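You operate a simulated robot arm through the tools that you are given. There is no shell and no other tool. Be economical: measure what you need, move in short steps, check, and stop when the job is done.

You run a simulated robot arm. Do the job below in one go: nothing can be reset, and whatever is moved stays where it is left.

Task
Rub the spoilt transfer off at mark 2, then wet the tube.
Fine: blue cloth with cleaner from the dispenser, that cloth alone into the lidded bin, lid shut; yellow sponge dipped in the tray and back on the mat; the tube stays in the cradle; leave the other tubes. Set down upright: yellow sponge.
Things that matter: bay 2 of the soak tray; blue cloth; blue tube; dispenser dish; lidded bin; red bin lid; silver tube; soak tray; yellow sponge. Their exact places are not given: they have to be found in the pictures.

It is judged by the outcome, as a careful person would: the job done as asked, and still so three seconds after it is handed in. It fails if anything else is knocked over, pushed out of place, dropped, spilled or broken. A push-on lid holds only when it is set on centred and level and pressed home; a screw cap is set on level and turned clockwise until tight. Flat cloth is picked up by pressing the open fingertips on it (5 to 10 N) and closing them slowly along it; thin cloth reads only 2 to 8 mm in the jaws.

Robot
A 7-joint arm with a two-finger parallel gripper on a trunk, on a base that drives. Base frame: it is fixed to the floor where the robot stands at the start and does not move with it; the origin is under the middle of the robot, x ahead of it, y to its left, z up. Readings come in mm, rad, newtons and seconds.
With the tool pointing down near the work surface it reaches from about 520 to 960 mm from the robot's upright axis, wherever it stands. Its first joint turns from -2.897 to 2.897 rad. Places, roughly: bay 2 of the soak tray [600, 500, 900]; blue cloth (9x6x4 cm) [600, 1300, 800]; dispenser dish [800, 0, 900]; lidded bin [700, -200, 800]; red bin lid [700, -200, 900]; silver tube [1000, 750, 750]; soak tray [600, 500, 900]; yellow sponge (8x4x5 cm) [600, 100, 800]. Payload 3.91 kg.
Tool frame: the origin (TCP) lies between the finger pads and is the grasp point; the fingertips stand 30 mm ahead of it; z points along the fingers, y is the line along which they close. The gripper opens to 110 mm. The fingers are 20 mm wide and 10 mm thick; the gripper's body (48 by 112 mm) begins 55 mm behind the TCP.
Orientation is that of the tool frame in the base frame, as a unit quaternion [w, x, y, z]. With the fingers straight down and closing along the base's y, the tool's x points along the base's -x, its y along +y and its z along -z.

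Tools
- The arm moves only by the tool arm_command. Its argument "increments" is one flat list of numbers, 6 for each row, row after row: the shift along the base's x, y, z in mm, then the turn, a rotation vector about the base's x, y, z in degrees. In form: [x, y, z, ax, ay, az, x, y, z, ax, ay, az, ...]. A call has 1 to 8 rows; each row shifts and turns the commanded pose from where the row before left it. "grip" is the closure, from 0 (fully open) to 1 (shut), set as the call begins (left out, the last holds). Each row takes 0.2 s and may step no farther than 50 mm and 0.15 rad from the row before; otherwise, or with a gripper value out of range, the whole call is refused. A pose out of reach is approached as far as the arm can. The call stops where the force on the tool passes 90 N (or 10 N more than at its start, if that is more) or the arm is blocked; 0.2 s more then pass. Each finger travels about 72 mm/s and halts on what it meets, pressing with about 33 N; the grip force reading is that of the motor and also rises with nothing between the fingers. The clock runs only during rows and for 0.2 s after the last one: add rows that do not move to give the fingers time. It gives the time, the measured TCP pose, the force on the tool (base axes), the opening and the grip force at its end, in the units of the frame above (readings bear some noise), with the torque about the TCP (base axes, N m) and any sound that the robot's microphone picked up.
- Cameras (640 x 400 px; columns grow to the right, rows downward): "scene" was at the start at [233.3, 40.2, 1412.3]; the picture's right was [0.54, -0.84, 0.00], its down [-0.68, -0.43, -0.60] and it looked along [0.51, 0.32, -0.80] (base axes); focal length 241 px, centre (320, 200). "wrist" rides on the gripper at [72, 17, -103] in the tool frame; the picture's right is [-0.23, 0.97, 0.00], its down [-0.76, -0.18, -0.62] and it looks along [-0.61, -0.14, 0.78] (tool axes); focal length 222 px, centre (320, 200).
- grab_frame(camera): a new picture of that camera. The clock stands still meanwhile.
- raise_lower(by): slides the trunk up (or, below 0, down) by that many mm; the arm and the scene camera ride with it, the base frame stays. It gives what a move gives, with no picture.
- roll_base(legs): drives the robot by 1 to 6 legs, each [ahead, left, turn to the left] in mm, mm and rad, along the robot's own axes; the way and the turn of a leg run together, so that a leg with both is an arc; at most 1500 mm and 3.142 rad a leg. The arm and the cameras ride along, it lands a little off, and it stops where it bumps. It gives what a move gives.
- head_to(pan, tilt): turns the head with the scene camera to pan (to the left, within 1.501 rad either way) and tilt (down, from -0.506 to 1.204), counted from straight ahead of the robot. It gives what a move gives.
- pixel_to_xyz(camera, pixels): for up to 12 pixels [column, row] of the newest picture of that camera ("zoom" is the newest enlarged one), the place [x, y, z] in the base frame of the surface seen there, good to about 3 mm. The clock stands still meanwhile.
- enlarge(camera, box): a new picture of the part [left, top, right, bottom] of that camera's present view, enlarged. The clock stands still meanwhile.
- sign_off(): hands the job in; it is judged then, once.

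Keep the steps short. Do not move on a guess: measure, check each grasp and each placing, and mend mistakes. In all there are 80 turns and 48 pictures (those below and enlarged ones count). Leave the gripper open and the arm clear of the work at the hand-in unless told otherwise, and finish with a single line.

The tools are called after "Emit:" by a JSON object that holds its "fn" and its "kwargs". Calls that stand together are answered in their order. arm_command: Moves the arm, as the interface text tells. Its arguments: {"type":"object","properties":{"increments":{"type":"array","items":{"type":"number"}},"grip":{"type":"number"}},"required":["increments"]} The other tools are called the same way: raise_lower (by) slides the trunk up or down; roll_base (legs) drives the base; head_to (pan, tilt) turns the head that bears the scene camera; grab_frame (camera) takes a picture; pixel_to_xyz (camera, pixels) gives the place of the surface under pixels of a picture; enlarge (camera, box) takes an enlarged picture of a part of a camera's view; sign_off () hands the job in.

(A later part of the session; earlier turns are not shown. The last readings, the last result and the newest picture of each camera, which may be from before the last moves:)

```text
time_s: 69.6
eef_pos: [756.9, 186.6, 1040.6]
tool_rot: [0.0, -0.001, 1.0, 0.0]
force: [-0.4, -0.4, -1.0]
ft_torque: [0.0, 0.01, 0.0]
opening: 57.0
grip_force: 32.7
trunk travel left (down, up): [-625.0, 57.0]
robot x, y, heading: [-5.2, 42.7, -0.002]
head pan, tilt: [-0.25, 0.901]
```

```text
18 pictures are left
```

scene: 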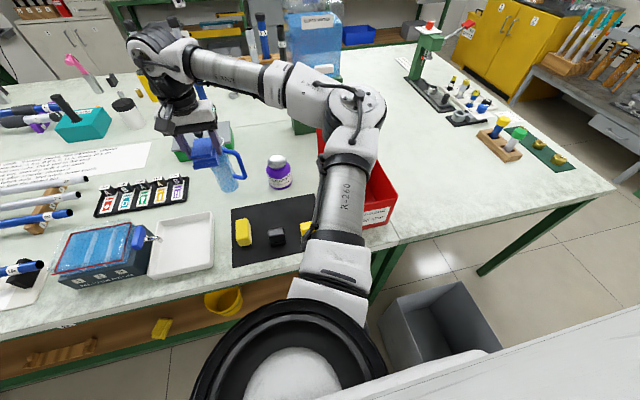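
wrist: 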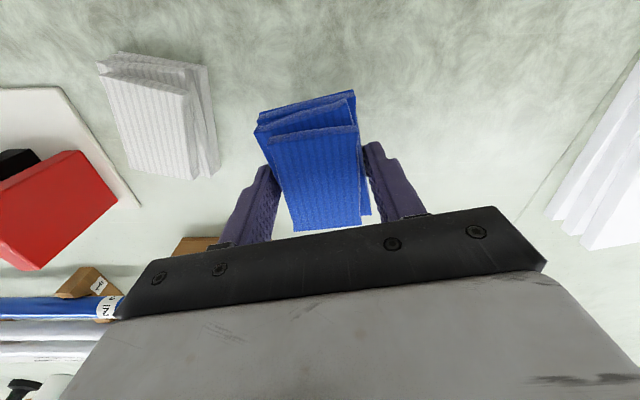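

Emit:
{"fn": "arm_command", "kwargs": {"increments": [19, -43.6, 0, 0, 0, 0, 18, -43.6, 0, 0, 0, 0, 18, -43.6, 0, 0, 0, 0, 20, -43, 0, 0, 0, 0, 0, 0, -40, 0, 0, 0, 0, 0, -30, 0, 0, 0]}}

Emit:
{"fn": "enlarge", "kwargs": {"camera": "scene", "box": [210, 90, 350, 210]}}

Emit:
{"fn": "grab_frame", "kwargs": {"camera": "wrist"}}

```text
time_s: 71.0
eef_pos: [831.4, 13.1, 968.8]
tool_rot: [0.0, -0.001, 1.0, 0.001]
force: [-0.4, -0.2, -1.2]
ft_torque: [-0.01, 0.01, 0.02]
opening: 57.5
grip_force: 32.8
trunk travel left (down, up): [-625.0, 57.0]
robot x, y, heading: [-2.1, 40.5, 0.005]
head pan, tilt: [-0.25, 0.901]
```

```text
3.33 times, centred on (280, 150) of scene
```

zoom: 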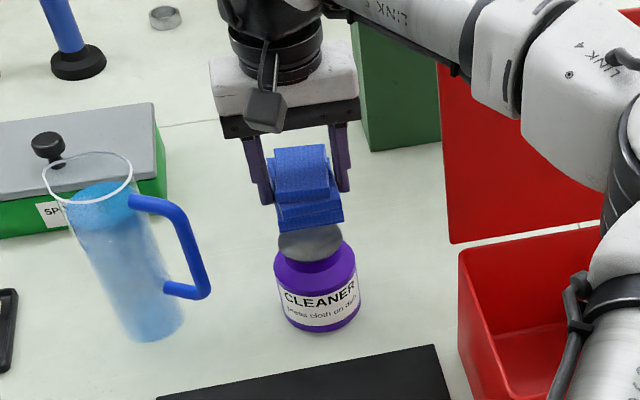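

```text
16 pictures are left
```

wrist: 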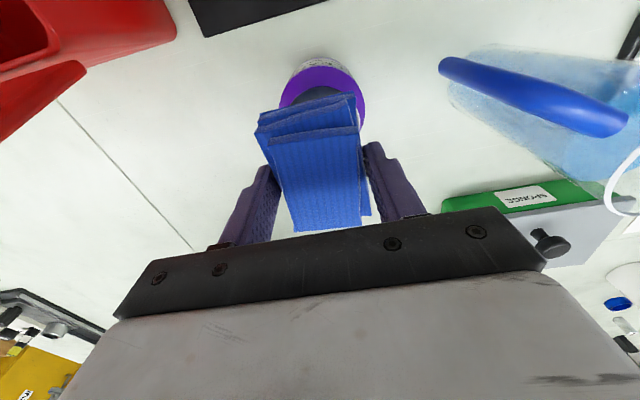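

Cloth is over the dish, aligned. Lowering to contact and pressing gently.

Emit:
{"fn": "arm_command", "kwargs": {"increments": [0, 0, -20, 0, 0, 0, 0, 0, -15, 0, 0, 0, 0, 0, -5, 0, 0, 0, 0, 0, -3, 0, 0, 0]}}

```text
time_s: 72.0
eef_pos: [831.8, 12.9, 927.2]
tool_rot: [0.0, -0.001, 1.0, -0.001]
force: [-0.7, 0.5, -0.6]
ft_torque: [0.01, 0.0, -0.04]
opening: 57.3
grip_force: 32.8
trunk travel left (down, up): [-625.0, 57.0]
robot x, y, heading: [0.5, 42.4, 0.003]
head pan, tilt: [-0.25, 0.901]
```

Emit:
{"fn": "arm_command", "kwargs": {"increments": [0, 0, -3, 0, 0, 0, 0, 0, -3, 0, 0, 0, 0, 0, -3, 0, 0, 0]}}

```text
time_s: 72.8
eef_pos: [831.3, 13.8, 919.8]
tool_rot: [0.0, -0.002, 1.0, 0.0]
force: [1.4, -0.1, 6.7]
ft_torque: [0.04, 0.0, 0.04]
opening: 57.1
grip_force: 32.8
trunk travel left (down, up): [-625.0, 57.0]
robot x, y, heading: [-2.2, 43.5, 0.0]
head pan, tilt: [-0.25, 0.901]
heard: click
```

A click at ~7 N: the pump dispensed. I'll hold a moment, then lift off.

Emit:
{"fn": "arm_command", "kwargs": {"increments": [0, 0, -2, 0, 0, 0, 0, 0, 0, 0, 0, 0, 0, 0, 0, 0, 0, 0]}}

Emit:
{"fn": "arm_command", "kwargs": {"increments": [0, 0, 5, 0, 0, 0, 0, 0, 15, 0, 0, 0, 0, 0, 30, 0, 0, 0, 0, 0, 35, 0, 0, 0, 0, 0, 35, 0, 0, 0]}}

Emit:
{"fn": "enlarge", "kwargs": {"camera": "scene", "box": [210, 70, 350, 210]}}

```text
time_s: 73.6
eef_pos: [831.7, 13.7, 919.6]
tool_rot: [0.002, -0.001, 1.0, 0.0]
force: [5.1, 0.1, 19.3]
ft_torque: [0.09, -0.11, 0.05]
opening: 57.1
grip_force: 33.2
trunk travel left (down, up): [-625.0, 57.0]
robot x, y, heading: [-0.9, 45.7, 0.003]
head pan, tilt: [-0.25, 0.901]
```

```text
time_s: 74.8
eef_pos: [830.3, 12.8, 1038.3]
tool_rot: [0.0, -0.001, 1.0, 0.0]
force: [-0.2, 0.1, -0.5]
ft_torque: [-0.01, 0.0, 0.0]
opening: 57.1
grip_force: 32.4
trunk travel left (down, up): [-625.0, 57.0]
robot x, y, heading: [-0.4, 42.6, 0.002]
head pan, tilt: [-0.25, 0.901]
```

```text
2.86 times, centred on (280, 140) of scene
```

zoom: 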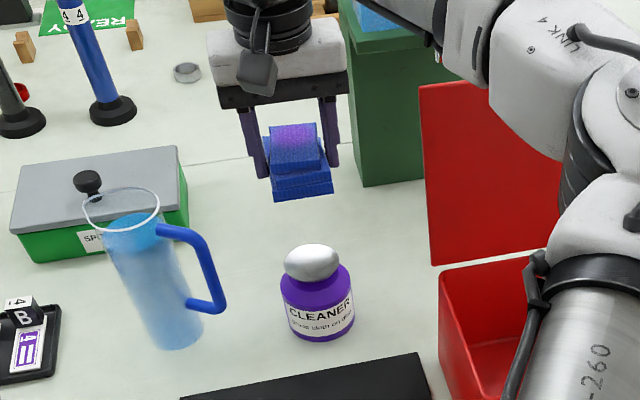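

The cloth shows the purple cleaner; dispenser unmoved. I'll retract a bit and drive to the cradle.

Emit:
{"fn": "arm_command", "kwargs": {"increments": [-40, 15, 5, 0, 0, 0, -40, 15, 5, 0, 0, 0, -40, 15, 5, 0, 0, 0, -40, 15, 0, 0, 0, 0, -25, 20, 0, 0, 0, 0]}}

Emit:
{"fn": "roll_base", "kwargs": {"legs": [[0, 700, 0]]}}

Emit:
{"fn": "head_to", "kwargs": {"pan": 0.4, "tilt": 0.95}}

Emit:
{"fn": "grab_frame", "kwargs": {"camera": "scene"}}

```text
time_s: 76.0
eef_pos: [647.9, 92.3, 1051.9]
tool_rot: [0.0, 0.001, 1.0, -0.001]
force: [0.3, 1.5, -0.3]
ft_torque: [0.0, 0.01, 0.03]
opening: 57.1
grip_force: 33.4
trunk travel left (down, up): [-625.0, 57.0]
robot x, y, heading: [-1.9, 40.3, -0.0]
head pan, tilt: [-0.25, 0.901]
```

```text
time_s: 81.9
eef_pos: [651.9, 786.0, 1051.3]
tool_rot: [0.0, 0.005, 1.0, -0.001]
force: [-0.5, -0.6, -0.5]
ft_torque: [0.02, 0.0, 0.03]
opening: 57.1
grip_force: 32.6
trunk travel left (down, up): [-625.0, 57.0]
robot x, y, heading: [3.2, 743.2, -0.007]
head pan, tilt: [-0.25, 0.901]
```

```text
time_s: 83.0
eef_pos: [651.5, 787.0, 1050.6]
tool_rot: [0.0, 0.005, 1.0, -0.001]
force: [-0.7, 0.3, -0.8]
ft_torque: [0.01, 0.01, 0.03]
opening: 56.9
grip_force: 32.8
trunk travel left (down, up): [-625.0, 57.0]
robot x, y, heading: [-3.1, 744.7, -0.01]
head pan, tilt: [0.4, 0.949]
```

```text
14 pictures are left
```

scene: 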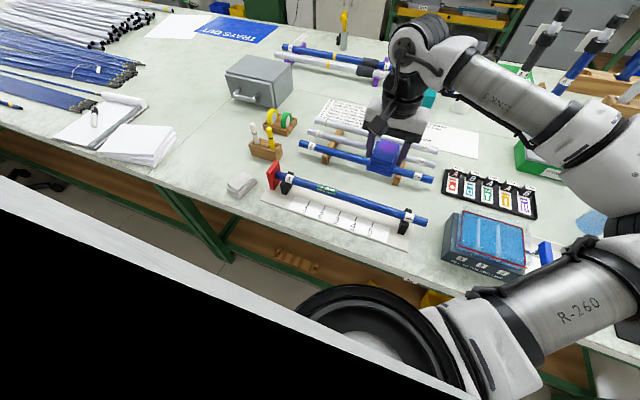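

Emit:
{"fn": "enlarge", "kwargs": {"camera": "scene", "box": [255, 155, 435, 255]}}

Emit:
{"fn": "pixel_to_xyz", "kwargs": {"camera": "zoom", "pixels": [[220, 108], [240, 116], [260, 121], [285, 128], [120, 90], [400, 160], [540, 210], [172, 190], [222, 205], [300, 215], [360, 70], [240, 108]]}}

```text
3.56 times, centred on (345, 205) of scene
```

zoom: 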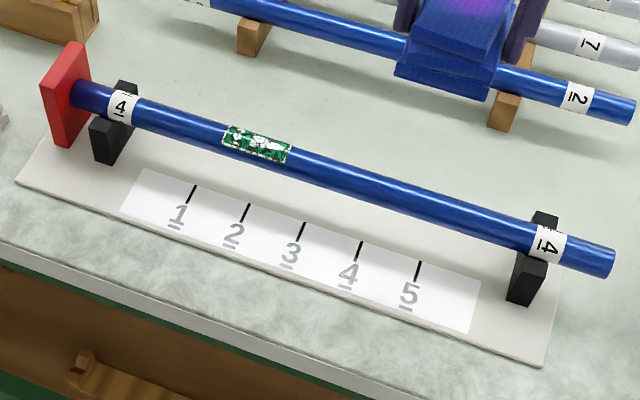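

```text
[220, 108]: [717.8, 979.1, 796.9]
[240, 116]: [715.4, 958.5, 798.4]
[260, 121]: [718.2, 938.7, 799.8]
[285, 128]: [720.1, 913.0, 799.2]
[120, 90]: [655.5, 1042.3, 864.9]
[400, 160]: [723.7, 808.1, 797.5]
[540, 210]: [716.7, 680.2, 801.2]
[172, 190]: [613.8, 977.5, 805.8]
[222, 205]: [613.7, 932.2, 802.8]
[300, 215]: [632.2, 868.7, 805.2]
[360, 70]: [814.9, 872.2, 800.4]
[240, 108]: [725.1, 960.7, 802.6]
```

Those rows were just above the tube; I'll measure on the tube and transfer itself.

Emit:
{"fn": "pixel_to_xyz", "kwargs": {"camera": "zoom", "pixels": [[228, 132], [258, 140], [288, 150], [225, 145], [257, 154], [286, 162], [350, 175], [350, 184], [245, 208], [120, 108], [190, 120], [350, 168]]}}

```text
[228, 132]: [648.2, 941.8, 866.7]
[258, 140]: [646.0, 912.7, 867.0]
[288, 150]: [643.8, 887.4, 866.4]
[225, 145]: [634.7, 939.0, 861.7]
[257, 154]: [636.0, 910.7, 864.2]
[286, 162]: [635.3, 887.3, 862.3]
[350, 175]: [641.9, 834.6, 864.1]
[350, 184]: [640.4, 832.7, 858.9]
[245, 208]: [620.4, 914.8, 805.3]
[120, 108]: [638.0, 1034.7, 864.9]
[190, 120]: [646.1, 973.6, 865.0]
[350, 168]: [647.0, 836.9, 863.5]
```

Transfer spans y 887–942 on the tube top (z≈867, axis x≈641). I'll come down above it, with the finger line offset about 14 mm beyond the crest.

Emit:
{"fn": "arm_command", "kwargs": {"increments": [1, 32, -25, 0, 0, 0, 1, 32, -25, 0, 0, 0, 1, 32, -25, 0, 0, 0, 1, 31, -25, 0, 0, 0, 0, 0, -25, 0, 0, 0, 0, 0, -15, 0, 0, 0, 0, 0, 0, 0, 0, 0]}}

Emit:
{"fn": "enlarge", "kwargs": {"camera": "scene", "box": [255, 125, 435, 245]}}

```text
time_s: 84.5
eef_pos: [655.4, 912.5, 911.7]
tool_rot: [0.001, 0.005, 1.0, 0.0]
force: [0.1, 0.0, 0.4]
ft_torque: [-0.01, -0.01, -0.02]
opening: 57.0
grip_force: 33.0
trunk travel left (down, up): [-625.0, 57.0]
robot x, y, heading: [-0.7, 746.8, -0.007]
head pan, tilt: [0.4, 0.949]
```

```text
3.33 times, centred on (345, 185) of scene
```

zoom: 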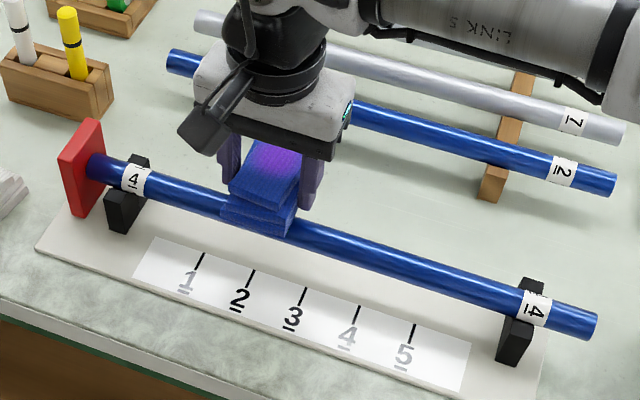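

Cloth is above the transfer. Lowering in small steps to light contact.

Emit:
{"fn": "arm_command", "kwargs": {"increments": [0, 0, -6, 0, 0, 0, 0, 0, -4, 0, 0, 0, 0, 0, -2, 0, 0, 0, 0, 0, -1, 0, 0, 0]}}

```text
time_s: 85.5
eef_pos: [655.6, 913.8, 900.7]
tool_rot: [0.002, 0.005, 1.0, 0.001]
force: [1.1, -0.4, 13.9]
ft_torque: [0.18, 0.11, 0.02]
opening: 57.2
grip_force: 33.1
trunk travel left (down, up): [-625.0, 57.0]
robot x, y, heading: [-0.0, 748.4, -0.008]
head pan, tilt: [0.4, 0.949]
```

Contact at 14 N. Rubbing back and forth over the transfer with short strokes.

Emit:
{"fn": "arm_command", "kwargs": {"increments": [8, 0, 0, 0, 0, 0, -16, 0, 0, 0, 0, 0, 16, 0, 0, 0, 0, 0, -16, 0, 0, 0, 0, 0, 8, 15, 0, 0, 0, 0, 0, -15, 0, 0, 0, 0, 0, -15, 0, 0, 0, 0, 0, 15, 0, 0, 0, 0]}}

Emit:
{"fn": "arm_command", "kwargs": {"increments": [0, 15, 0, 0, 0, 0, 0, -15, 0, 0, 0, 0, 0, -15, 0, 0, 0, 0, 0, 15, 0, 0, 0, 0, 0, 15, 0, 0, 0, 0, 0, -15, 0, 0, 0, 0, 0, -15, 0, 0, 0, 0, 0, 15, 0, 0, 0, 0]}}

Emit:
{"fn": "arm_command", "kwargs": {"increments": [0, 0, 10, 0, 0, 0, 0, 0, 30, 0, 0, 0, 0, 0, 45, 0, 0, 0, 0, -45, 20, 0, 0, 0, 0, -45, 0, 0, 0, 0]}}

Emit:
{"fn": "enlarge", "kwargs": {"camera": "scene", "box": [255, 125, 435, 245]}}

```text
time_s: 87.3
eef_pos: [654.5, 910.0, 899.9]
tool_rot: [0.001, 0.006, 1.0, 0.0]
force: [0.5, -8.7, 17.9]
ft_torque: [-0.14, 0.11, 0.09]
opening: 57.2
grip_force: 33.3
trunk travel left (down, up): [-625.0, 57.0]
robot x, y, heading: [-4.1, 745.5, -0.013]
head pan, tilt: [0.4, 0.949]
```

```text
time_s: 89.2
eef_pos: [656.1, 911.1, 899.6]
tool_rot: [0.001, 0.007, 1.0, -0.001]
force: [1.0, -7.3, 14.2]
ft_torque: [-0.16, 0.15, 0.09]
opening: 57.1
grip_force: 33.5
trunk travel left (down, up): [-625.0, 57.0]
robot x, y, heading: [2.7, 746.4, -0.012]
head pan, tilt: [0.4, 0.949]
```

```text
time_s: 90.3
eef_pos: [654.9, 822.9, 1004.1]
tool_rot: [0.0, 0.005, 1.0, 0.002]
force: [0.0, -0.3, -0.5]
ft_torque: [0.04, 0.0, -0.01]
opening: 56.9
grip_force: 33.0
trunk travel left (down, up): [-625.0, 57.0]
robot x, y, heading: [0.4, 743.1, -0.007]
head pan, tilt: [0.4, 0.949]
```

```text
3.33 times, centred on (345, 185) of scene
```

zoom: 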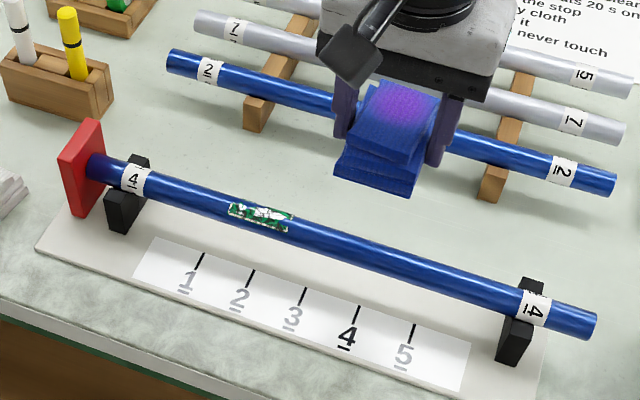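

The transfer is partly rubbed off. Its tube didn't move. I'll go back for more, longer strokes.

Emit:
{"fn": "pixel_to_xyz", "kwargs": {"camera": "zoom", "pixels": [[232, 208], [262, 214], [290, 217], [262, 206], [262, 222], [285, 228], [330, 230]]}}

Emit:
{"fn": "arm_command", "kwargs": {"increments": [0, 45, -20, 0, 0, 0, 0, 45, -40, 0, 0, 0, 0, 0, -33, 0, 0, 0, 0, 0, -8, 0, 0, 0, 0, 0, -3, 0, 0, 0, 0, 0, -1, 0, 0, 0]}}

Emit:
{"fn": "arm_command", "kwargs": {"increments": [0, 20, 0, 0, 0, 0, 0, -20, 0, 0, 0, 0, 0, -20, 0, 0, 0, 0, 0, 20, 0, 0, 0, 0, -6, 20, 0, 0, 0, 0, 0, -20, 0, 0, 0, 0, 0, -20, 0, 0, 0, 0, 6, 20, 0, 0, 0, 0]}}

Emit:
{"fn": "arm_command", "kwargs": {"increments": [0, 20, 0, 0, 0, 0, 0, -20, 0, 0, 0, 0, 0, -20, 0, 0, 0, 0, 0, 20, 0, 0, 0, 0, -6, 20, 0, 0, 0, 0, 0, -20, 0, 0, 0, 0, 0, -20, 0, 0, 0, 0, 6, 20, 0, 0, 0, 0]}}

Emit:
{"fn": "arm_command", "kwargs": {"increments": [0, 0, 10, 0, 0, 0, 0, 0, 30, 0, 0, 0, 0, 0, 45, 0, 0, 0, 0, -45, 20, 0, 0, 0, 0, -45, 0, 0, 0, 0]}}

Emit:
{"fn": "enlarge", "kwargs": {"camera": "scene", "box": [255, 125, 435, 245]}}

```text
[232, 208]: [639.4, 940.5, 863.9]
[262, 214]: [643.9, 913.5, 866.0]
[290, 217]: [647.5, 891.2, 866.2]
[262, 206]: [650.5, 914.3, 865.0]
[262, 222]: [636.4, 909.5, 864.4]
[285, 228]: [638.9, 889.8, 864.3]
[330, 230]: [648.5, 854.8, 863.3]
```

```text
refused: row 2 steps farther than a row can; nothing moved
```

```text
time_s: 92.2
eef_pos: [656.5, 823.5, 1002.9]
tool_rot: [0.001, 0.006, 1.0, 0.0]
force: [0.9, 0.8, -0.1]
ft_torque: [-0.04, -0.02, 0.01]
opening: 57.2
grip_force: 33.3
trunk travel left (down, up): [-625.0, 57.0]
robot x, y, heading: [2.6, 743.1, -0.009]
head pan, tilt: [0.4, 0.949]
```

```text
time_s: 94.0
eef_pos: [655.9, 823.7, 1002.7]
tool_rot: [0.001, 0.007, 1.0, 0.0]
force: [-0.1, 0.2, -0.4]
ft_torque: [-0.02, 0.03, 0.05]
opening: 57.0
grip_force: 32.7
trunk travel left (down, up): [-625.0, 57.0]
robot x, y, heading: [1.5, 743.5, -0.01]
head pan, tilt: [0.4, 0.949]
```

```text
time_s: 95.2
eef_pos: [655.6, 731.5, 1108.5]
tool_rot: [-0.001, 0.006, 1.0, 0.0]
force: [0.1, 0.1, -0.8]
ft_torque: [0.0, -0.02, 0.0]
opening: 57.0
grip_force: 32.5
trunk travel left (down, up): [-625.0, 57.0]
robot x, y, heading: [-1.8, 747.7, -0.011]
head pan, tilt: [0.4, 0.949]
```

```text
3.33 times, centred on (345, 185) of scene
```

zoom: 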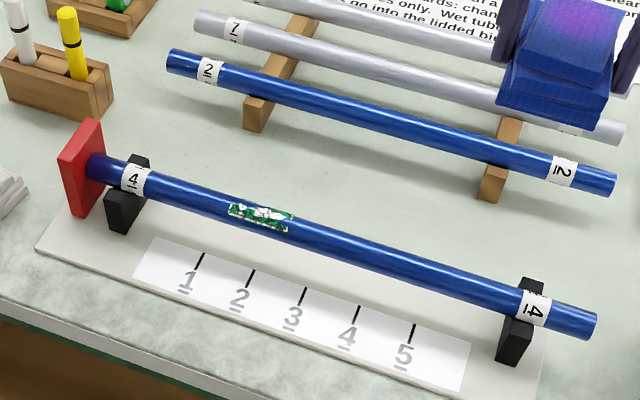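

A row was refused, so the strokes ran harmlessly in the air. Going back down over the transfer.

Emit:
{"fn": "arm_command", "kwargs": {"increments": [-1, 30.5, -30, 0, 0, 0, -1, 30.5, -30, 0, 0, 0, -1, 30.5, -30, 0, 0, 0, 0, 30.5, -30, 0, 0, 0, 0, 30.5, -30, 0, 0, 0, 0, 30, -30, 0, 0, 0, 0, 0, -20, 0, 0, 0, 0, 0, -5, 0, 0, 0]}}

Emit:
{"fn": "arm_command", "kwargs": {"increments": [0, 0, -2, 0, 0, 0, 0, 0, -2, 0, 0, 0]}}

```text
time_s: 97.0
eef_pos: [652.0, 916.6, 902.2]
tool_rot: [-0.001, 0.005, 1.0, 0.0]
force: [0.1, 0.3, -0.3]
ft_torque: [0.06, 0.0, -0.01]
opening: 57.2
grip_force: 32.8
trunk travel left (down, up): [-625.0, 57.0]
robot x, y, heading: [-3.0, 743.8, -0.01]
head pan, tilt: [0.4, 0.949]
```

```text
time_s: 97.5
eef_pos: [652.4, 915.7, 900.7]
tool_rot: [0.001, 0.004, 1.0, 0.001]
force: [-1.1, -0.4, 6.1]
ft_torque: [-0.02, 0.08, 0.04]
opening: 56.9
grip_force: 32.5
trunk travel left (down, up): [-625.0, 57.0]
robot x, y, heading: [0.3, 743.3, -0.008]
head pan, tilt: [0.4, 0.949]
```

Contact; pressing slightly more and stroking.

Emit:
{"fn": "arm_command", "kwargs": {"increments": [0, 20, -1.5, 0, 0, 0, 0, -20, 0, 0, 0, 0, 0, -20, 0, 0, 0, 0, 0, 20, 0, 0, 0, 0, 0, 20, 0, 0, 0, 0, 0, -20, 0, 0, 0, 0, 0, -20, 0, 0, 0, 0, 0, 20, 0, 0, 0, 0]}}

Emit:
{"fn": "arm_command", "kwargs": {"increments": [0, 20, 0, 0, 0, 0, 0, -20, 0, 0, 0, 0, 0, -20, 0, 0, 0, 0, 0, 20, 0, 0, 0, 0, 0, 20, 0, 0, 0, 0, 0, -20, 0, 0, 0, 0, 0, -20, 0, 0, 0, 0, 0, 20, 0, 0, 0, 0]}}

Emit:
{"fn": "arm_command", "kwargs": {"increments": [0, 20, 0, 0, 0, 0, 0, -20, 0, 0, 0, 0, 0, -20, 0, 0, 0, 0, 0, 20, 0, 0, 0, 0, 0, 20, 0, 0, 0, 0, 0, -20, 0, 0, 0, 0, 0, -20, 0, 0, 0, 0, 0, 20, 0, 0, 0, 0]}}

Emit:
{"fn": "arm_command", "kwargs": {"increments": [0, 0, 10, 0, 0, 0, 0, 0, 30, 0, 0, 0, 0, 0, 45, 0, 0, 0, 0, 0, 40, 0, 0, 0]}}

Emit:
{"fn": "enlarge", "kwargs": {"camera": "scene", "box": [255, 125, 435, 245]}}

```text
time_s: 99.3
eef_pos: [652.8, 913.5, 899.0]
tool_rot: [0.0, 0.007, 1.0, -0.001]
force: [0.2, -9.8, 18.5]
ft_torque: [-0.2, 0.09, 0.1]
opening: 57.3
grip_force: 32.8
trunk travel left (down, up): [-625.0, 57.0]
robot x, y, heading: [-1.7, 743.6, -0.011]
head pan, tilt: [0.4, 0.949]
```

```text
time_s: 101.2
eef_pos: [650.9, 913.3, 898.5]
tool_rot: [0.0, 0.007, 1.0, 0.0]
force: [2.6, -9.6, 18.8]
ft_torque: [-0.22, 0.07, 0.08]
opening: 56.9
grip_force: 33.3
trunk travel left (down, up): [-625.0, 57.0]
robot x, y, heading: [0.9, 743.9, -0.012]
head pan, tilt: [0.4, 0.949]
```

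```text
time_s: 103.0
eef_pos: [651.9, 913.9, 898.5]
tool_rot: [0.001, 0.006, 1.0, 0.0]
force: [1.2, -8.5, 14.2]
ft_torque: [-0.19, 0.07, 0.05]
opening: 57.1
grip_force: 32.7
trunk travel left (down, up): [-625.0, 57.0]
robot x, y, heading: [2.9, 749.1, -0.011]
head pan, tilt: [0.4, 0.949]
```

```text
time_s: 104.0
eef_pos: [651.8, 915.9, 1025.5]
tool_rot: [0.001, 0.006, 1.0, 0.001]
force: [0.0, 0.3, -0.8]
ft_torque: [-0.03, -0.02, -0.05]
opening: 57.2
grip_force: 32.7
trunk travel left (down, up): [-625.0, 57.0]
robot x, y, heading: [-2.5, 746.5, -0.01]
head pan, tilt: [0.4, 0.949]
```

```text
3.33 times, centred on (345, 185) of scene
```

zoom: 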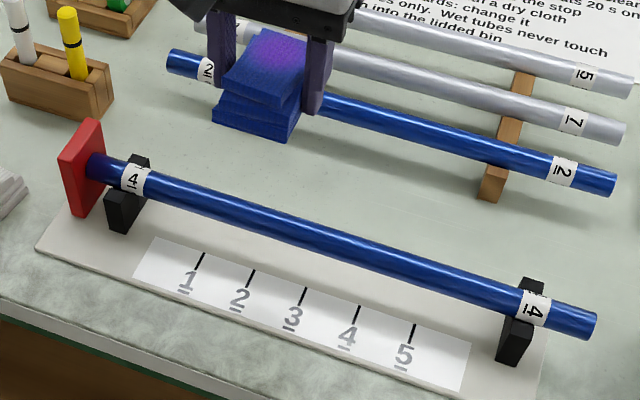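

The transfer is gone and the tube hasn't shifted. Driving to the bin with the cloth.

Emit:
{"fn": "roll_base", "kwargs": {"legs": [[0, -705, 0.01]]}}

Emit:
{"fn": "arm_command", "kwargs": {"increments": [-1, -48, 5, 0, 0, 0, -1, -48, 5, 0, 0, 0, -1, -48, 5, 0, 0, 0, -1, -48, 5, 0, 0, 0, -1, -48, 5, 0, 0, 0, -1, -48, 5, 0, 0, 0, -1, -48, 0, 0, 0, 0, -1, -48, 0, 0, 0, 0]}}

Emit:
{"fn": "head_to", "kwargs": {"pan": -0.4, "tilt": 0.95}}

Emit:
{"fn": "grab_frame", "kwargs": {"camera": "wrist"}}

```text
time_s: 109.8
eef_pos: [646.5, 219.9, 1023.1]
tool_rot: [-0.001, 0.001, 1.0, 0.0]
force: [-0.2, -0.5, 0.1]
ft_torque: [-0.02, -0.03, 0.03]
opening: 57.1
grip_force: 33.4
trunk travel left (down, up): [-625.0, 57.0]
robot x, y, heading: [-2.3, 44.4, -0.006]
head pan, tilt: [0.4, 0.949]
```

```text
time_s: 111.6
eef_pos: [638.8, -165.0, 1054.1]
tool_rot: [0.0, 0.001, 1.0, 0.0]
force: [0.0, 0.6, -1.7]
ft_torque: [0.02, 0.01, 0.04]
opening: 57.2
grip_force: 32.8
trunk travel left (down, up): [-625.0, 57.0]
robot x, y, heading: [-5.5, 42.2, -0.002]
head pan, tilt: [0.4, 0.949]
```

```text
time_s: 112.8
eef_pos: [639.3, -164.3, 1054.6]
tool_rot: [0.0, 0.001, 1.0, 0.001]
force: [-0.3, -0.4, -0.8]
ft_torque: [0.03, -0.01, 0.01]
opening: 57.1
grip_force: 33.2
trunk travel left (down, up): [-625.0, 57.0]
robot x, y, heading: [-0.6, 43.3, -0.006]
head pan, tilt: [-0.4, 0.949]
```

```text
8 pictures are left
```

wrist: 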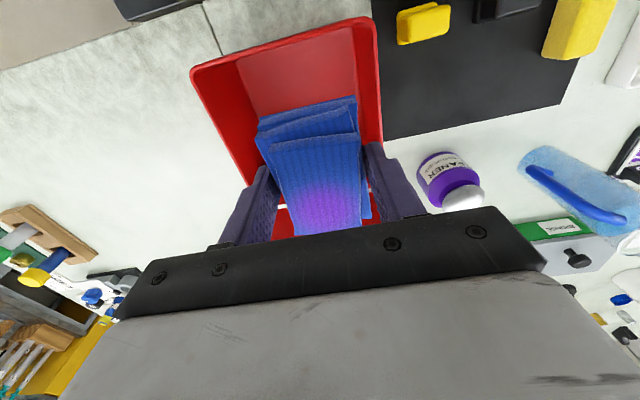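

Measuring the bin rim in this picture to centre the cloth.

Emit:
{"fn": "pixel_to_xyz", "kwargs": {"camera": "wrist", "pixels": [[194, 75], [368, 20], [378, 100], [381, 140], [215, 135], [235, 170], [300, 80], [425, 20], [580, 25], [500, 8], [275, 42]]}}

```text
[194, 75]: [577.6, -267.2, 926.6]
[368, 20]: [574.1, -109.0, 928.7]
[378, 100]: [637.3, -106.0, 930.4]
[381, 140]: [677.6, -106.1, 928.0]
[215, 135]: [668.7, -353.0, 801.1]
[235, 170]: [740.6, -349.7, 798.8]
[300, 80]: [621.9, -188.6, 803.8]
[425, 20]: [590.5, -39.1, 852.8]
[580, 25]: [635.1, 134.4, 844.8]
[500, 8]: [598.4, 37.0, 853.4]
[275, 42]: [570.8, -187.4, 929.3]
```

Bin centre ≈(650,−188). Centring, lowering inside, and opening partly.

Emit:
{"fn": "arm_command", "kwargs": {"increments": [4, -12, 0, 0, 0, 0, 2, -12, 0, 0, 0, 0, 0, 0, -40, 0, 0, 0, 0, 0, -40, 0, 0, 0, 0, 0, -40, 0, 0, 0, 0, 0, -35, 0, 0, 0, 0, 0, -25, 0, 0, 0]}}

Emit:
{"fn": "arm_command", "kwargs": {"increments": [0, 0, 0, 0, 0, 0, 0, 0, 0, 0, 0, 0, 0, 0, 0, 0, 0, 0], "grip": 0.25}}

Emit:
{"fn": "arm_command", "kwargs": {"increments": [0, 0, 35, 0, 0, 0, 0, 0, 45, 0, 0, 0, 0, 0, 45, 0, 0, 0, 0, 0, 45, 0, 0, 0, 0, 0, 45, 0, 0, 0]}}

Emit:
{"fn": "grab_frame", "kwargs": {"camera": "wrist"}}

```text
time_s: 114.4
eef_pos: [646.3, -188.5, 873.9]
tool_rot: [0.0, 0.001, 1.0, 0.0]
force: [-1.0, 0.4, -0.7]
ft_torque: [0.02, 0.02, 0.02]
opening: 57.1
grip_force: 32.9
trunk travel left (down, up): [-625.0, 57.0]
robot x, y, heading: [-5.3, 44.5, 0.001]
head pan, tilt: [-0.4, 0.949]
```

```text
time_s: 115.2
eef_pos: [645.0, -189.3, 874.7]
tool_rot: [0.001, 0.002, 1.0, 0.0]
force: [0.1, 0.2, 0.3]
ft_torque: [-0.01, 0.0, -0.01]
opening: 82.7
grip_force: 0.1
trunk travel left (down, up): [-625.0, 57.0]
robot x, y, heading: [-3.8, 45.7, -0.001]
head pan, tilt: [-0.4, 0.949]
```

```text
time_s: 116.4
eef_pos: [644.4, -187.4, 1090.1]
tool_rot: [0.0, 0.001, 1.0, 0.0]
force: [-0.5, -0.6, -0.8]
ft_torque: [0.02, -0.02, -0.01]
opening: 82.5
grip_force: 0.0
trunk travel left (down, up): [-625.0, 57.0]
robot x, y, heading: [-3.5, 44.7, -0.008]
head pan, tilt: [-0.4, 0.949]
```

```text
7 pictures are left
```

wrist: 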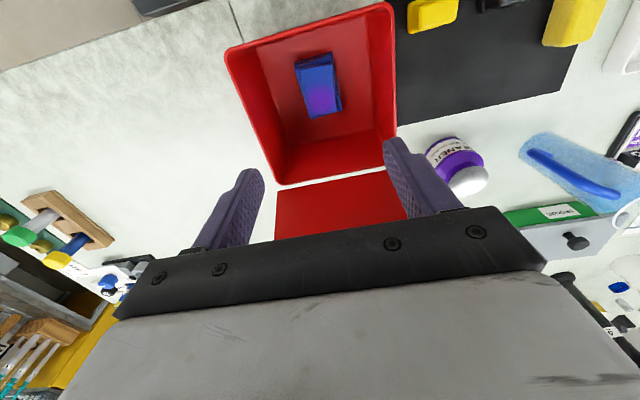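

The cloth lies in the bin. Now I'll regrasp the lid handle the way I left it (805, −183, 1061; tool turned −90°).

Emit:
{"fn": "arm_command", "kwargs": {"increments": [0, 0, 45, 0, 0, -8.2, 0, 0, 49, 0, 0, -8.2, 20, 0, 0, 0, 0, -8.2, 20, 1, 0, 0, 0, -8.2, 20, 1, 0, 0, 0, -8.2, 20, 1, 0, 0, 0, -8.2, 20, 1, 0, 0, 0, -8.2, 20, 0, 0, 0, 0, -8.2], "grip": 0.79}}

Emit:
{"fn": "arm_command", "kwargs": {"increments": [20, 0, 0, 0, 0, -8.2, 20, 0, 0, 0, 0, -8.2, 0, 0, 0, 0, 0, -8, 0, 0, 0, 0, 0, 0]}}

```text
time_s: 118.2
eef_pos: [765.2, -185.3, 1183.0]
tool_rot: [0.0, 0.545, 0.839, -0.001]
force: [0.5, 0.3, 0.0]
ft_torque: [0.01, 0.0, -0.03]
opening: 23.3
grip_force: 0.0
trunk travel left (down, up): [-625.0, 57.0]
robot x, y, heading: [-3.7, 46.6, -0.0]
head pan, tilt: [-0.4, 0.949]
```

```text
time_s: 119.2
eef_pos: [803.7, -185.6, 1182.7]
tool_rot: [0.0, 0.709, 0.706, -0.001]
force: [0.7, 0.4, 0.1]
ft_torque: [0.03, 0.02, -0.05]
opening: 22.9
grip_force: 0.0
trunk travel left (down, up): [-625.0, 57.0]
robot x, y, heading: [-3.8, 43.8, 0.0]
head pan, tilt: [-0.4, 0.949]
```

Right above the handle. Lowering gently around the bar.

Emit:
{"fn": "arm_command", "kwargs": {"increments": [1, 2, -40, 0, 0, 0, 0, 0, -40, 0, 0, 0, 0, 0, -20, 0, 0, 0, 0, 0, -12, 0, 0, 0, 0, 0, -9, 0, 0, 0]}}

Emit:
{"fn": "arm_command", "kwargs": {"increments": [0, 0, 0, 0, 0, 0, 0, 0, 0, 0, 0, 0, 0, 0, 0, 0, 0, 0], "grip": 1}}

```text
time_s: 119.8
eef_pos: [806.9, -182.0, 1132.7]
tool_rot: [0.018, 0.708, 0.706, 0.012]
force: [-6.3, -1.5, 51.3]
ft_torque: [0.46, 1.13, 0.18]
opening: 26.4
grip_force: 2.5
trunk travel left (down, up): [-625.0, 57.0]
robot x, y, heading: [-2.1, 41.2, -0.002]
head pan, tilt: [-0.4, 0.949]
stopped in row 3: the force on the tool passed its limit at 109 N (the readings are from after the stop); the commanded pose is now the measured one
```

```text
time_s: 120.6
eef_pos: [802.6, -182.7, 1128.7]
tool_rot: [0.017, 0.709, 0.705, 0.01]
force: [-22.0, -0.9, 44.8]
ft_torque: [0.06, 1.06, 0.0]
opening: 0.0
grip_force: 32.7
trunk travel left (down, up): [-625.0, 57.0]
robot x, y, heading: [-3.2, 42.9, -0.004]
head pan, tilt: [-0.4, 0.949]
```

I met something at tip height ~1100 – likely the lid sits at a different angle than I thought. Backing up and looking.

Emit:
{"fn": "arm_command", "kwargs": {"increments": [0, 0, 20, 0, 0, 0, 0, 0, 40, 0, 0, 0, 0, 0, 40, 0, 0, 0], "grip": 0}}

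Emit:
{"fn": "grab_frame", "kwargs": {"camera": "wrist"}}

Emit:
{"fn": "pixel_to_xyz", "kwargs": {"camera": "wrist", "pixels": [[300, 120], [330, 120], [350, 120], [370, 120], [390, 120], [410, 120], [320, 160], [340, 160], [360, 160], [380, 160], [340, 80], [360, 60]]}}

```text
time_s: 121.4
eef_pos: [807.9, -182.7, 1222.7]
tool_rot: [0.012, 0.708, 0.706, 0.008]
force: [-0.4, 0.7, 0.5]
ft_torque: [0.01, 0.01, 0.0]
opening: 109.9
grip_force: 0.7
trunk travel left (down, up): [-625.0, 57.0]
robot x, y, heading: [-5.1, 38.0, 0.001]
head pan, tilt: [-0.4, 0.949]
```

```text
6 pictures are left
```

wrist: 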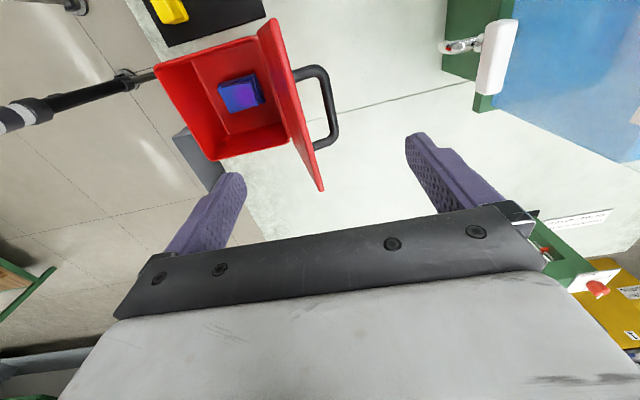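

```text
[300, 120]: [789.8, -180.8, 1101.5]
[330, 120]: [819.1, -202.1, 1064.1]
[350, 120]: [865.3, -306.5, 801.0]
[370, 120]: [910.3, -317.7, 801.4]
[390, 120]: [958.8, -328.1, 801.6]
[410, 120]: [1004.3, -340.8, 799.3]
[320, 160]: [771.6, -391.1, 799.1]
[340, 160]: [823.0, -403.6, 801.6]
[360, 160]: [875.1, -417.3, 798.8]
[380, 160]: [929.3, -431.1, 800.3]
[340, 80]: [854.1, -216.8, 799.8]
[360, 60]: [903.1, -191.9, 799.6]
```

The lid leans slightly further: edge at x≈790, bar further out. Measuring the bar.

Emit:
{"fn": "pixel_to_xyz", "kwargs": {"camera": "wrist", "pixels": [[326, 85], [329, 95], [331, 105], [333, 115], [335, 125], [333, 110], [330, 110], [336, 130], [297, 100], [303, 130], [285, 60]]}}

```text
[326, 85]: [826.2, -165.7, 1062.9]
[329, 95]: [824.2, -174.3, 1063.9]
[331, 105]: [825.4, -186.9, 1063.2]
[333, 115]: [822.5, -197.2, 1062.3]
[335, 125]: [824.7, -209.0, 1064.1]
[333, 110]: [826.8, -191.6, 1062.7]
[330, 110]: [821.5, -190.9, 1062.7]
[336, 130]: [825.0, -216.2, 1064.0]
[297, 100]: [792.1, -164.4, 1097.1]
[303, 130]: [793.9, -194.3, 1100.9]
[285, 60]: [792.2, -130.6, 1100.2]
```

Bar centre ≈(824.5, −185, 1059). Narrow the fingers, shift +16.5 in x, and go down with checks.

Emit:
{"fn": "arm_command", "kwargs": {"increments": [16.5, -3, 0, 0, 0, 0, 0, 0, -20, 0, 0, 0, 0, 0, -20, 0, 0, 0, 0, 0, -30, 0, 0, 0, 0, 0, -30, 0, 0, 0, 0, 0, -25, 0, 0, 0, 0, 0, -20, 0, 0, 0, 0, 0, -15, 0, 0, 0], "grip": 0.79}}

```text
time_s: 123.2
eef_pos: [824.6, -187.8, 1060.4]
tool_rot: [0.013, 0.708, 0.706, 0.008]
force: [1.2, 0.3, -0.5]
ft_torque: [0.0, 0.03, -0.01]
opening: 22.9
grip_force: 0.1
trunk travel left (down, up): [-625.0, 57.0]
robot x, y, heading: [-2.3, 42.2, 0.002]
head pan, tilt: [-0.4, 0.949]
```

Fingers straddle the bar. Closing and swinging the lid back along the arc, first half.

Emit:
{"fn": "arm_command", "kwargs": {"increments": [0, 0, 0, 0, 0, 0, 0, 0, 0, 0, 0, 0], "grip": 1}}

Emit:
{"fn": "arm_command", "kwargs": {"increments": [-22.8, 0, 12.4, 0, 0, 0, -24.5, 0, 8.2, 0, 0, 0, -25.6, 0, 3.9, 0, 0, 0, -25.9, 0, -0.6, 0, 0, 0]}}

```text
time_s: 123.8
eef_pos: [823.1, -186.4, 1061.3]
tool_rot: [0.012, 0.708, 0.706, 0.008]
force: [-14.0, 3.3, -6.6]
ft_torque: [0.02, 0.05, 0.17]
opening: 11.7
grip_force: 45.4
trunk travel left (down, up): [-625.0, 57.0]
robot x, y, heading: [-5.0, 42.0, -0.0]
head pan, tilt: [-0.4, 0.949]
```

```text
time_s: 124.8
eef_pos: [724.1, -186.9, 1085.4]
tool_rot: [0.013, 0.708, 0.706, 0.007]
force: [0.7, -1.5, -4.5]
ft_torque: [-0.35, -0.09, 0.26]
opening: 11.3
grip_force: 45.1
trunk travel left (down, up): [-625.0, 57.0]
robot x, y, heading: [-0.5, 39.8, -0.002]
head pan, tilt: [-0.4, 0.949]
```

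Tracking well with low force. Closing the rest.

Emit:
{"fn": "arm_command", "kwargs": {"increments": [-25.3, 0, -5.1, 0, 0, 0, -24.1, 0, -9.5, 0, 0, 0, -22.1, 0, -13.5, 0, 0, 0, -19.4, 0, -17.1, 0, 0, 0, -16.2, 0, -20.2, 0, 0, 0, -10.9, 0, -19.4, 0, 0, 0]}}

Emit:
{"fn": "arm_command", "kwargs": {"increments": [-4, 0, -10, 0, 0, 0, -3, 0, -9, 0, 0, 0, 0, 0, -4, 0, 0, 0]}}

```text
time_s: 126.2
eef_pos: [607.1, -185.6, 1000.6]
tool_rot: [0.013, 0.709, 0.705, 0.009]
force: [1.9, -3.7, -2.5]
ft_torque: [0.23, -0.2, 0.23]
opening: 11.8
grip_force: 44.9
trunk travel left (down, up): [-625.0, 57.0]
robot x, y, heading: [-2.6, 41.9, -0.003]
head pan, tilt: [-0.4, 0.949]
```

```text
time_s: 127.0
eef_pos: [599.7, -185.1, 982.1]
tool_rot: [0.017, 0.709, 0.705, 0.011]
force: [4.4, -4.2, 37.0]
ft_torque: [0.7, -0.1, 0.18]
opening: 11.7
grip_force: 45.1
trunk travel left (down, up): [-625.0, 57.0]
robot x, y, heading: [-3.4, 43.4, -0.0]
head pan, tilt: [-0.4, 0.949]
```

37 N upward: the lid is seated. Releasing, lifting, and looking.

Emit:
{"fn": "arm_command", "kwargs": {"increments": [0, 0, 0, 0, 0, 0, 0, 0, 0, 0, 0, 0, 0, 0, 30, 0, 0, 0, 0, 0, 40, 0, 0, 0, 0, 40, 0, 0, 0, 8, 0, 40, 0, 0, 0, 8, 0, 40, 0, 0, 0, 8, 0, 40, 0, 0, 0, 8], "grip": 0.5}}

Emit:
{"fn": "arm_command", "kwargs": {"increments": [0, 40, 0, 0, 0, 8, 0, 40, 0, 0, 0, 8, 0, 40, 0, 0, 0, 8, 0, 40, 0, 0, 0, 8, 0, 0, 0, 0, 0, 8, 0, 0, 0, 0, 0, 8, 0, 0, 0, 0, 0, 8, 0, 0, 0, 0, 0, 2], "grip": 0}}

Emit:
{"fn": "head_to", "kwargs": {"pan": -0.1, "tilt": 0.95}}

Emit:
{"fn": "grab_frame", "kwargs": {"camera": "wrist"}}

```text
time_s: 128.8
eef_pos: [599.1, -24.9, 1048.1]
tool_rot: [0.009, 0.486, 0.874, 0.011]
force: [-0.4, -0.5, -0.3]
ft_torque: [0.02, 0.02, -0.02]
opening: 55.1
grip_force: 0.1
trunk travel left (down, up): [-625.0, 57.0]
robot x, y, heading: [0.3, 39.5, -0.002]
head pan, tilt: [-0.4, 0.949]
```

```text
time_s: 130.6
eef_pos: [599.9, 133.8, 1048.2]
tool_rot: [0.002, 0.001, 1.0, 0.015]
force: [-0.7, 0.5, 0.1]
ft_torque: [0.02, -0.04, -0.03]
opening: 110.0
grip_force: 0.2
trunk travel left (down, up): [-625.0, 57.0]
robot x, y, heading: [-2.1, 42.4, 0.0]
head pan, tilt: [-0.4, 0.949]
```

```text
time_s: 131.4
eef_pos: [600.0, 133.5, 1048.8]
tool_rot: [0.002, 0.001, 1.0, 0.015]
force: [0.2, 0.4, -0.7]
ft_torque: [0.02, -0.02, -0.01]
opening: 110.1
grip_force: 0.0
trunk travel left (down, up): [-625.0, 57.0]
robot x, y, heading: [-6.8, 46.8, -0.005]
head pan, tilt: [-0.099, 0.949]
```

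```text
5 pictures are left
```

wrist: 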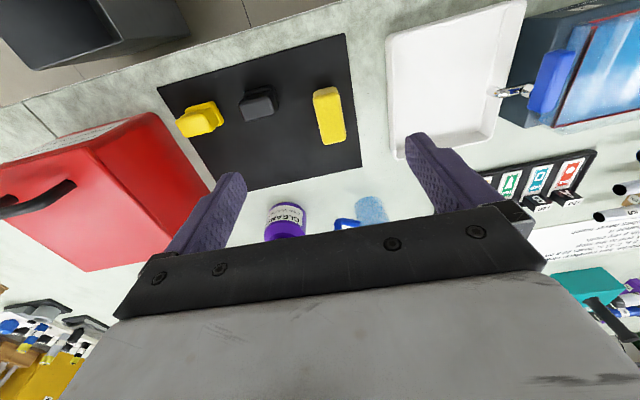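

The lid is shut. Next the yellow sponge at (328,115); measuring it plus the tray bays in this picture.

Emit:
{"fn": "pixel_to_xyz", "kwargs": {"camera": "wrist", "pixels": [[316, 95], [337, 90], [322, 110], [340, 108], [320, 138], [343, 132], [328, 100], [332, 136], [312, 92], [335, 87], [325, 144], [346, 138]]}}

Emit:
{"fn": "pixel_to_xyz", "kwargs": {"camera": "wrist", "pixels": [[545, 100], [560, 60], [580, 50], [610, 25], [600, 70], [632, 10], [625, 60], [560, 122], [590, 118], [510, 90], [530, 60], [634, 100]]}}

```text
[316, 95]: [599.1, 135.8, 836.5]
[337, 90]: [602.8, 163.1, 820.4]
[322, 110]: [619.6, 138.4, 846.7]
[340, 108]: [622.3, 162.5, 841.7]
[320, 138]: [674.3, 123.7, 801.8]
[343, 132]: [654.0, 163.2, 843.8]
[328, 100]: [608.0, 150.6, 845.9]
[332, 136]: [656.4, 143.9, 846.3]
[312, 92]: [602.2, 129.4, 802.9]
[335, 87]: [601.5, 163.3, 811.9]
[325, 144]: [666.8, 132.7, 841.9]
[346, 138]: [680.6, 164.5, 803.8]
```

```text
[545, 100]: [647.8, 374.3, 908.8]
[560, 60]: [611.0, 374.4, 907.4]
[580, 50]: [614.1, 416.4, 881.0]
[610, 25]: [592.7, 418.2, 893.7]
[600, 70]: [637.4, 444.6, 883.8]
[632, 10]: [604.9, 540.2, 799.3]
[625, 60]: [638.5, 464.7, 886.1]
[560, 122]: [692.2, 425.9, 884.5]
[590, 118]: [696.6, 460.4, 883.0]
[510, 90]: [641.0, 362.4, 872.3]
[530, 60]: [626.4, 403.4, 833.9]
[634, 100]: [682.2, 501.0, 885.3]
```

Sponge: centre ≈(633,149), top z≈847, aligned with x. I'll level the tool (1.7° tilt), narrow the fingers, and lower to z 842.

Emit:
{"fn": "arm_command", "kwargs": {"increments": [15, 8, -40, -1.7, 0, 0, 18, 7.5, -40, 0, 0, 0, 0, 0, -40, 0, 0, 0, 0, 0, -40, 0, 0, 0, 0, 0, -30, 0, 0, 0, 0, 0, -16.5, 0, 0, 0], "grip": 0.27}}

Emit:
{"fn": "arm_command", "kwargs": {"increments": [0, 0, 0, 0, 0, 0, 0, 0, 0, 0, 0, 0, 0, 0, 0, 0, 0, 0, 0, 0, 0, 0, 0, 0], "grip": 1}}

Emit:
{"fn": "arm_command", "kwargs": {"increments": [0, 0, 5, 0, 0, 0, 0, 0, 8, 0, 0, 0, 0, 0, 12, 0, 0, 0, 0, 0, 15, 0, 0, 0]}}

```text
time_s: 132.8
eef_pos: [632.9, 149.2, 842.3]
tool_rot: [0.003, 0.002, 1.0, 0.001]
force: [0.7, -1.1, 0.0]
ft_torque: [-0.01, 0.0, -0.02]
opening: 80.3
grip_force: 0.1
trunk travel left (down, up): [-625.0, 57.0]
robot x, y, heading: [-1.0, 43.2, -0.003]
head pan, tilt: [-0.099, 0.949]
```

```text
time_s: 133.8
eef_pos: [633.1, 148.8, 841.8]
tool_rot: [0.003, 0.002, 1.0, 0.0]
force: [-0.5, 1.2, -0.7]
ft_torque: [0.01, 0.0, 0.01]
opening: 35.1
grip_force: 33.1
trunk travel left (down, up): [-625.0, 57.0]
robot x, y, heading: [1.5, 43.1, -0.001]
head pan, tilt: [-0.099, 0.949]
```

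```text
time_s: 134.8
eef_pos: [633.3, 148.2, 881.6]
tool_rot: [0.003, 0.002, 1.0, 0.0]
force: [0.4, 0.1, -1.3]
ft_torque: [0.01, -0.01, -0.02]
opening: 34.8
grip_force: 32.6
trunk travel left (down, up): [-625.0, 57.0]
robot x, y, heading: [-3.7, 38.6, -0.001]
head pan, tilt: [-0.099, 0.949]
```

Sponge held (34.8 mm after lift). Raising it, then driving 400 mm left so tray, tube and mat are all in reach, and viewing the tray.

Emit:
{"fn": "arm_command", "kwargs": {"increments": [0, 0, 25, 0, 0, 0, 0, 0, 30, 0, 0, 0, 0, 0, 35, 0, 0, 0, 0, 0, 30, 0, 0, 0, 0, 0, 20, 0, 0, 0]}}

Emit:
{"fn": "roll_base", "kwargs": {"legs": [[0, 400, 0]]}}

Emit:
{"fn": "head_to", "kwargs": {"pan": 0.0, "tilt": 1.0}}

Emit:
{"fn": "grab_frame", "kwargs": {"camera": "scene"}}

```text
time_s: 136.0
eef_pos: [633.3, 148.2, 1021.8]
tool_rot: [0.003, 0.002, 1.0, 0.0]
force: [0.2, 0.1, -0.1]
ft_torque: [0.02, 0.02, 0.01]
opening: 35.1
grip_force: 33.4
trunk travel left (down, up): [-625.0, 57.0]
robot x, y, heading: [-4.7, 43.8, -0.007]
head pan, tilt: [-0.099, 0.949]
```

```text
time_s: 139.7
eef_pos: [634.8, 547.3, 1022.3]
tool_rot: [0.003, 0.003, 1.0, 0.0]
force: [-0.6, -0.9, 0.2]
ft_torque: [-0.04, -0.04, 0.0]
opening: 35.1
grip_force: 32.9
trunk travel left (down, up): [-625.0, 57.0]
robot x, y, heading: [-2.8, 442.6, -0.001]
head pan, tilt: [-0.099, 0.949]
```

```text
time_s: 140.3
eef_pos: [635.2, 546.8, 1023.0]
tool_rot: [0.003, 0.004, 1.0, 0.0]
force: [0.5, 0.6, -0.1]
ft_torque: [0.05, -0.01, 0.04]
opening: 35.0
grip_force: 33.1
trunk travel left (down, up): [-625.0, 57.0]
robot x, y, heading: [-4.3, 437.8, -0.004]
head pan, tilt: [0.0, 1.0]
```

```text
4 pictures are left
```

scene: 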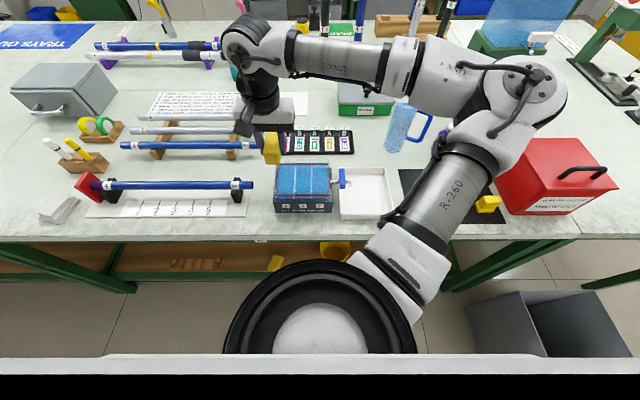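

Measuring the tray: labels at cols 287/303/320, row 208, and the water surface.

Emit:
{"fn": "pixel_to_xyz", "kwargs": {"camera": "scene", "pixels": [[287, 208], [303, 208], [320, 208], [277, 190], [330, 190], [303, 180], [303, 165], [303, 195], [293, 180], [313, 180], [303, 172], [303, 188]]}}

Emit:
{"fn": "pixel_to_xyz", "kwargs": {"camera": "scene", "pixels": [[277, 167], [328, 166], [277, 196], [331, 196], [303, 198], [303, 163], [295, 172], [311, 172], [285, 180], [321, 180]]}}

```text
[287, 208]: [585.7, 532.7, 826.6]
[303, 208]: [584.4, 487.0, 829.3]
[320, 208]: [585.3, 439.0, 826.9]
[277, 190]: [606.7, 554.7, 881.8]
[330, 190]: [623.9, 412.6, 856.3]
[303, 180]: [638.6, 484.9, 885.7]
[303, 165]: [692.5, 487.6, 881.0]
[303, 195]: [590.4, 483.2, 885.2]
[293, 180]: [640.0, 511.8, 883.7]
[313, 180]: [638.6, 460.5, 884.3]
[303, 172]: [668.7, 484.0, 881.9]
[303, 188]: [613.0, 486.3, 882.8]
```

```text
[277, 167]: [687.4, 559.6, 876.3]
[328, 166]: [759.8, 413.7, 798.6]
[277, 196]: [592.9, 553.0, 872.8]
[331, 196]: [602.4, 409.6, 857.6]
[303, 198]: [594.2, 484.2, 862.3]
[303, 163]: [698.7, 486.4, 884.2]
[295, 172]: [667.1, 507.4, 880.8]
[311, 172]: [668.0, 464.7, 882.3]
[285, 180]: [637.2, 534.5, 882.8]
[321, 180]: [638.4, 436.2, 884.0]
```

Bay 2 centre ≈(644, 485.5), water/rim ≈ z 883. Moving above and lowering carefully.

Emit:
{"fn": "arm_command", "kwargs": {"increments": [4, -30, 0, 0, 0, 0, 5, -31, 0, 0, 0, 0, 0, 0, -35, 0, 0, 0, 0, 0, -35, 0, 0, 0, 0, 0, -20, 0, 0, 0, 0, 0, -8, 0, 0, 0]}}

Emit:
{"fn": "arm_command", "kwargs": {"increments": [0, 0, -4, 0, 0, 0, 0, 0, -4, 0, 0, 0, 0, 0, -4, 0, 0, 0]}}

```text
time_s: 141.7
eef_pos: [643.0, 485.5, 925.0]
tool_rot: [0.004, 0.003, 1.0, 0.001]
force: [0.1, -1.1, -0.1]
ft_torque: [0.02, -0.03, 0.0]
opening: 35.4
grip_force: 32.8
trunk travel left (down, up): [-625.0, 57.0]
robot x, y, heading: [-1.3, 442.9, -0.008]
head pan, tilt: [0.0, 1.0]
```

```text
time_s: 142.5
eef_pos: [644.2, 486.2, 912.5]
tool_rot: [0.002, 0.004, 1.0, -0.001]
force: [-0.2, 0.5, 0.6]
ft_torque: [-0.01, 0.0, -0.01]
opening: 35.1
grip_force: 33.1
trunk travel left (down, up): [-625.0, 57.0]
robot x, y, heading: [-2.1, 442.6, -0.003]
head pan, tilt: [0.0, 1.0]
```

No contact forces. A little deeper, and hold a second.

Emit:
{"fn": "arm_command", "kwargs": {"increments": [0, 0, -3, 0, 0, 0, 0, 0, -3, 0, 0, 0, 0, 0, -2, 0, 0, 0, 0, 0, 0, 0, 0, 0, 0, 0, 0, 0, 0, 0]}}

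Emit:
{"fn": "enlarge", "kwargs": {"camera": "scene", "box": [250, 120, 370, 220]}}

```text
time_s: 143.7
eef_pos: [643.5, 484.9, 903.4]
tool_rot: [0.002, 0.004, 1.0, 0.0]
force: [-0.7, 0.0, -0.1]
ft_torque: [-0.05, 0.0, -0.01]
opening: 35.1
grip_force: 33.3
trunk travel left (down, up): [-625.0, 57.0]
robot x, y, heading: [-2.1, 442.2, -0.006]
head pan, tilt: [0.0, 1.0]
```

```text
4.00 times, centred on (310, 170) of scene
```

zoom: 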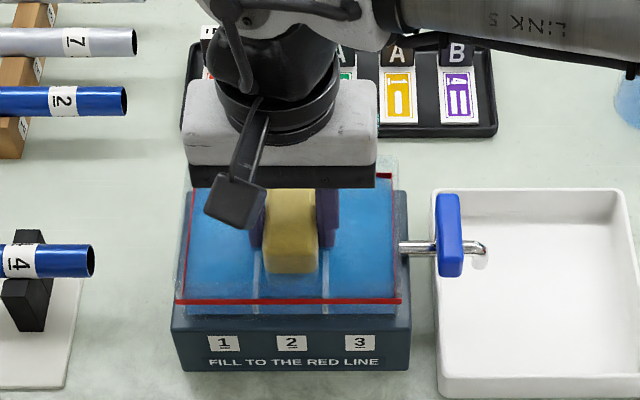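

The sponge sits in bay 2's water and looks wet. Lifting slowly and letting it drip over the bay.

Emit:
{"fn": "arm_command", "kwargs": {"increments": [0, 0, 10, 0, 0, 0, 0, 0, 10, 0, 0, 0, 0, 0, 10, 0, 0, 0, 0, 0, 10, 0, 0, 0, 0, 0, 0, 0, 0, 0, 0, 0, 0, 0, 0, 0, 0, 0, 0, 0, 0, 0, 0, 0, 0, 0, 0, 0]}}

Emit:
{"fn": "arm_command", "kwargs": {"increments": [0, 0, 0, 0, 0, 0, 0, 0, 0, 0, 0, 0, 0, 0, 0, 0, 0, 0, 0, 0, 0, 0, 0, 0, 0, 0, 20, 0, 0, 0, 0, 0, 20, 0, 0, 0, 0, 45, 0, 0, 0, 0, 0, 45, 0, 0, 0, 0]}}

Emit:
{"fn": "arm_command", "kwargs": {"increments": [0, 48, 0, 0, 0, 0, 0, 48, 0, 0, 0, 0, 0, 48, 0, 0, 0, 0, 0, 48, 0, 0, 0, 0, 0, 48, 0, 0, 0, 0, 0, 48, 0, 0, 0, 0, 6, 48, 0, 0, 0, 0, 6, 3, 0, 0, 0, 0]}}

```text
time_s: 145.5
eef_pos: [642.7, 485.7, 943.6]
tool_rot: [0.002, 0.004, 1.0, 0.0]
force: [0.7, -0.8, -1.0]
ft_torque: [0.04, 0.03, 0.05]
opening: 34.9
grip_force: 32.8
trunk travel left (down, up): [-625.0, 57.0]
robot x, y, heading: [-2.5, 443.2, -0.003]
head pan, tilt: [0.0, 1.0]
```

```text
time_s: 147.3
eef_pos: [643.5, 575.7, 982.9]
tool_rot: [0.003, 0.004, 1.0, 0.0]
force: [0.0, 0.8, 0.3]
ft_torque: [-0.02, 0.01, -0.01]
opening: 35.0
grip_force: 33.3
trunk travel left (down, up): [-625.0, 57.0]
robot x, y, heading: [-1.2, 443.6, -0.001]
head pan, tilt: [0.0, 1.0]
```

```text
time_s: 149.1
eef_pos: [654.7, 914.2, 984.7]
tool_rot: [0.004, 0.004, 1.0, 0.0]
force: [0.5, 0.4, -0.3]
ft_torque: [-0.01, 0.02, 0.02]
opening: 35.0
grip_force: 32.7
trunk travel left (down, up): [-625.0, 57.0]
robot x, y, heading: [-3.3, 439.8, -0.007]
head pan, tilt: [0.0, 1.0]
```

Above mark 2. Lowering to light contact (expected TCP ≈904).

Emit:
{"fn": "arm_command", "kwargs": {"increments": [0, 0, -40, 0, 0, 0, 0, 0, -30, 0, 0, 0, 0, 0, -6, 0, 0, 0, 0, 0, -3, 0, 0, 0, 0, 0, -2, 0, 0, 0]}}

```text
time_s: 150.3
eef_pos: [656.1, 916.4, 904.8]
tool_rot: [0.003, 0.004, 1.0, 0.0]
force: [1.3, 0.0, 8.1]
ft_torque: [0.02, 0.04, 0.03]
opening: 35.1
grip_force: 32.5
trunk travel left (down, up): [-625.0, 57.0]
robot x, y, heading: [-1.7, 443.6, -0.002]
head pan, tilt: [0.0, 1.0]
```

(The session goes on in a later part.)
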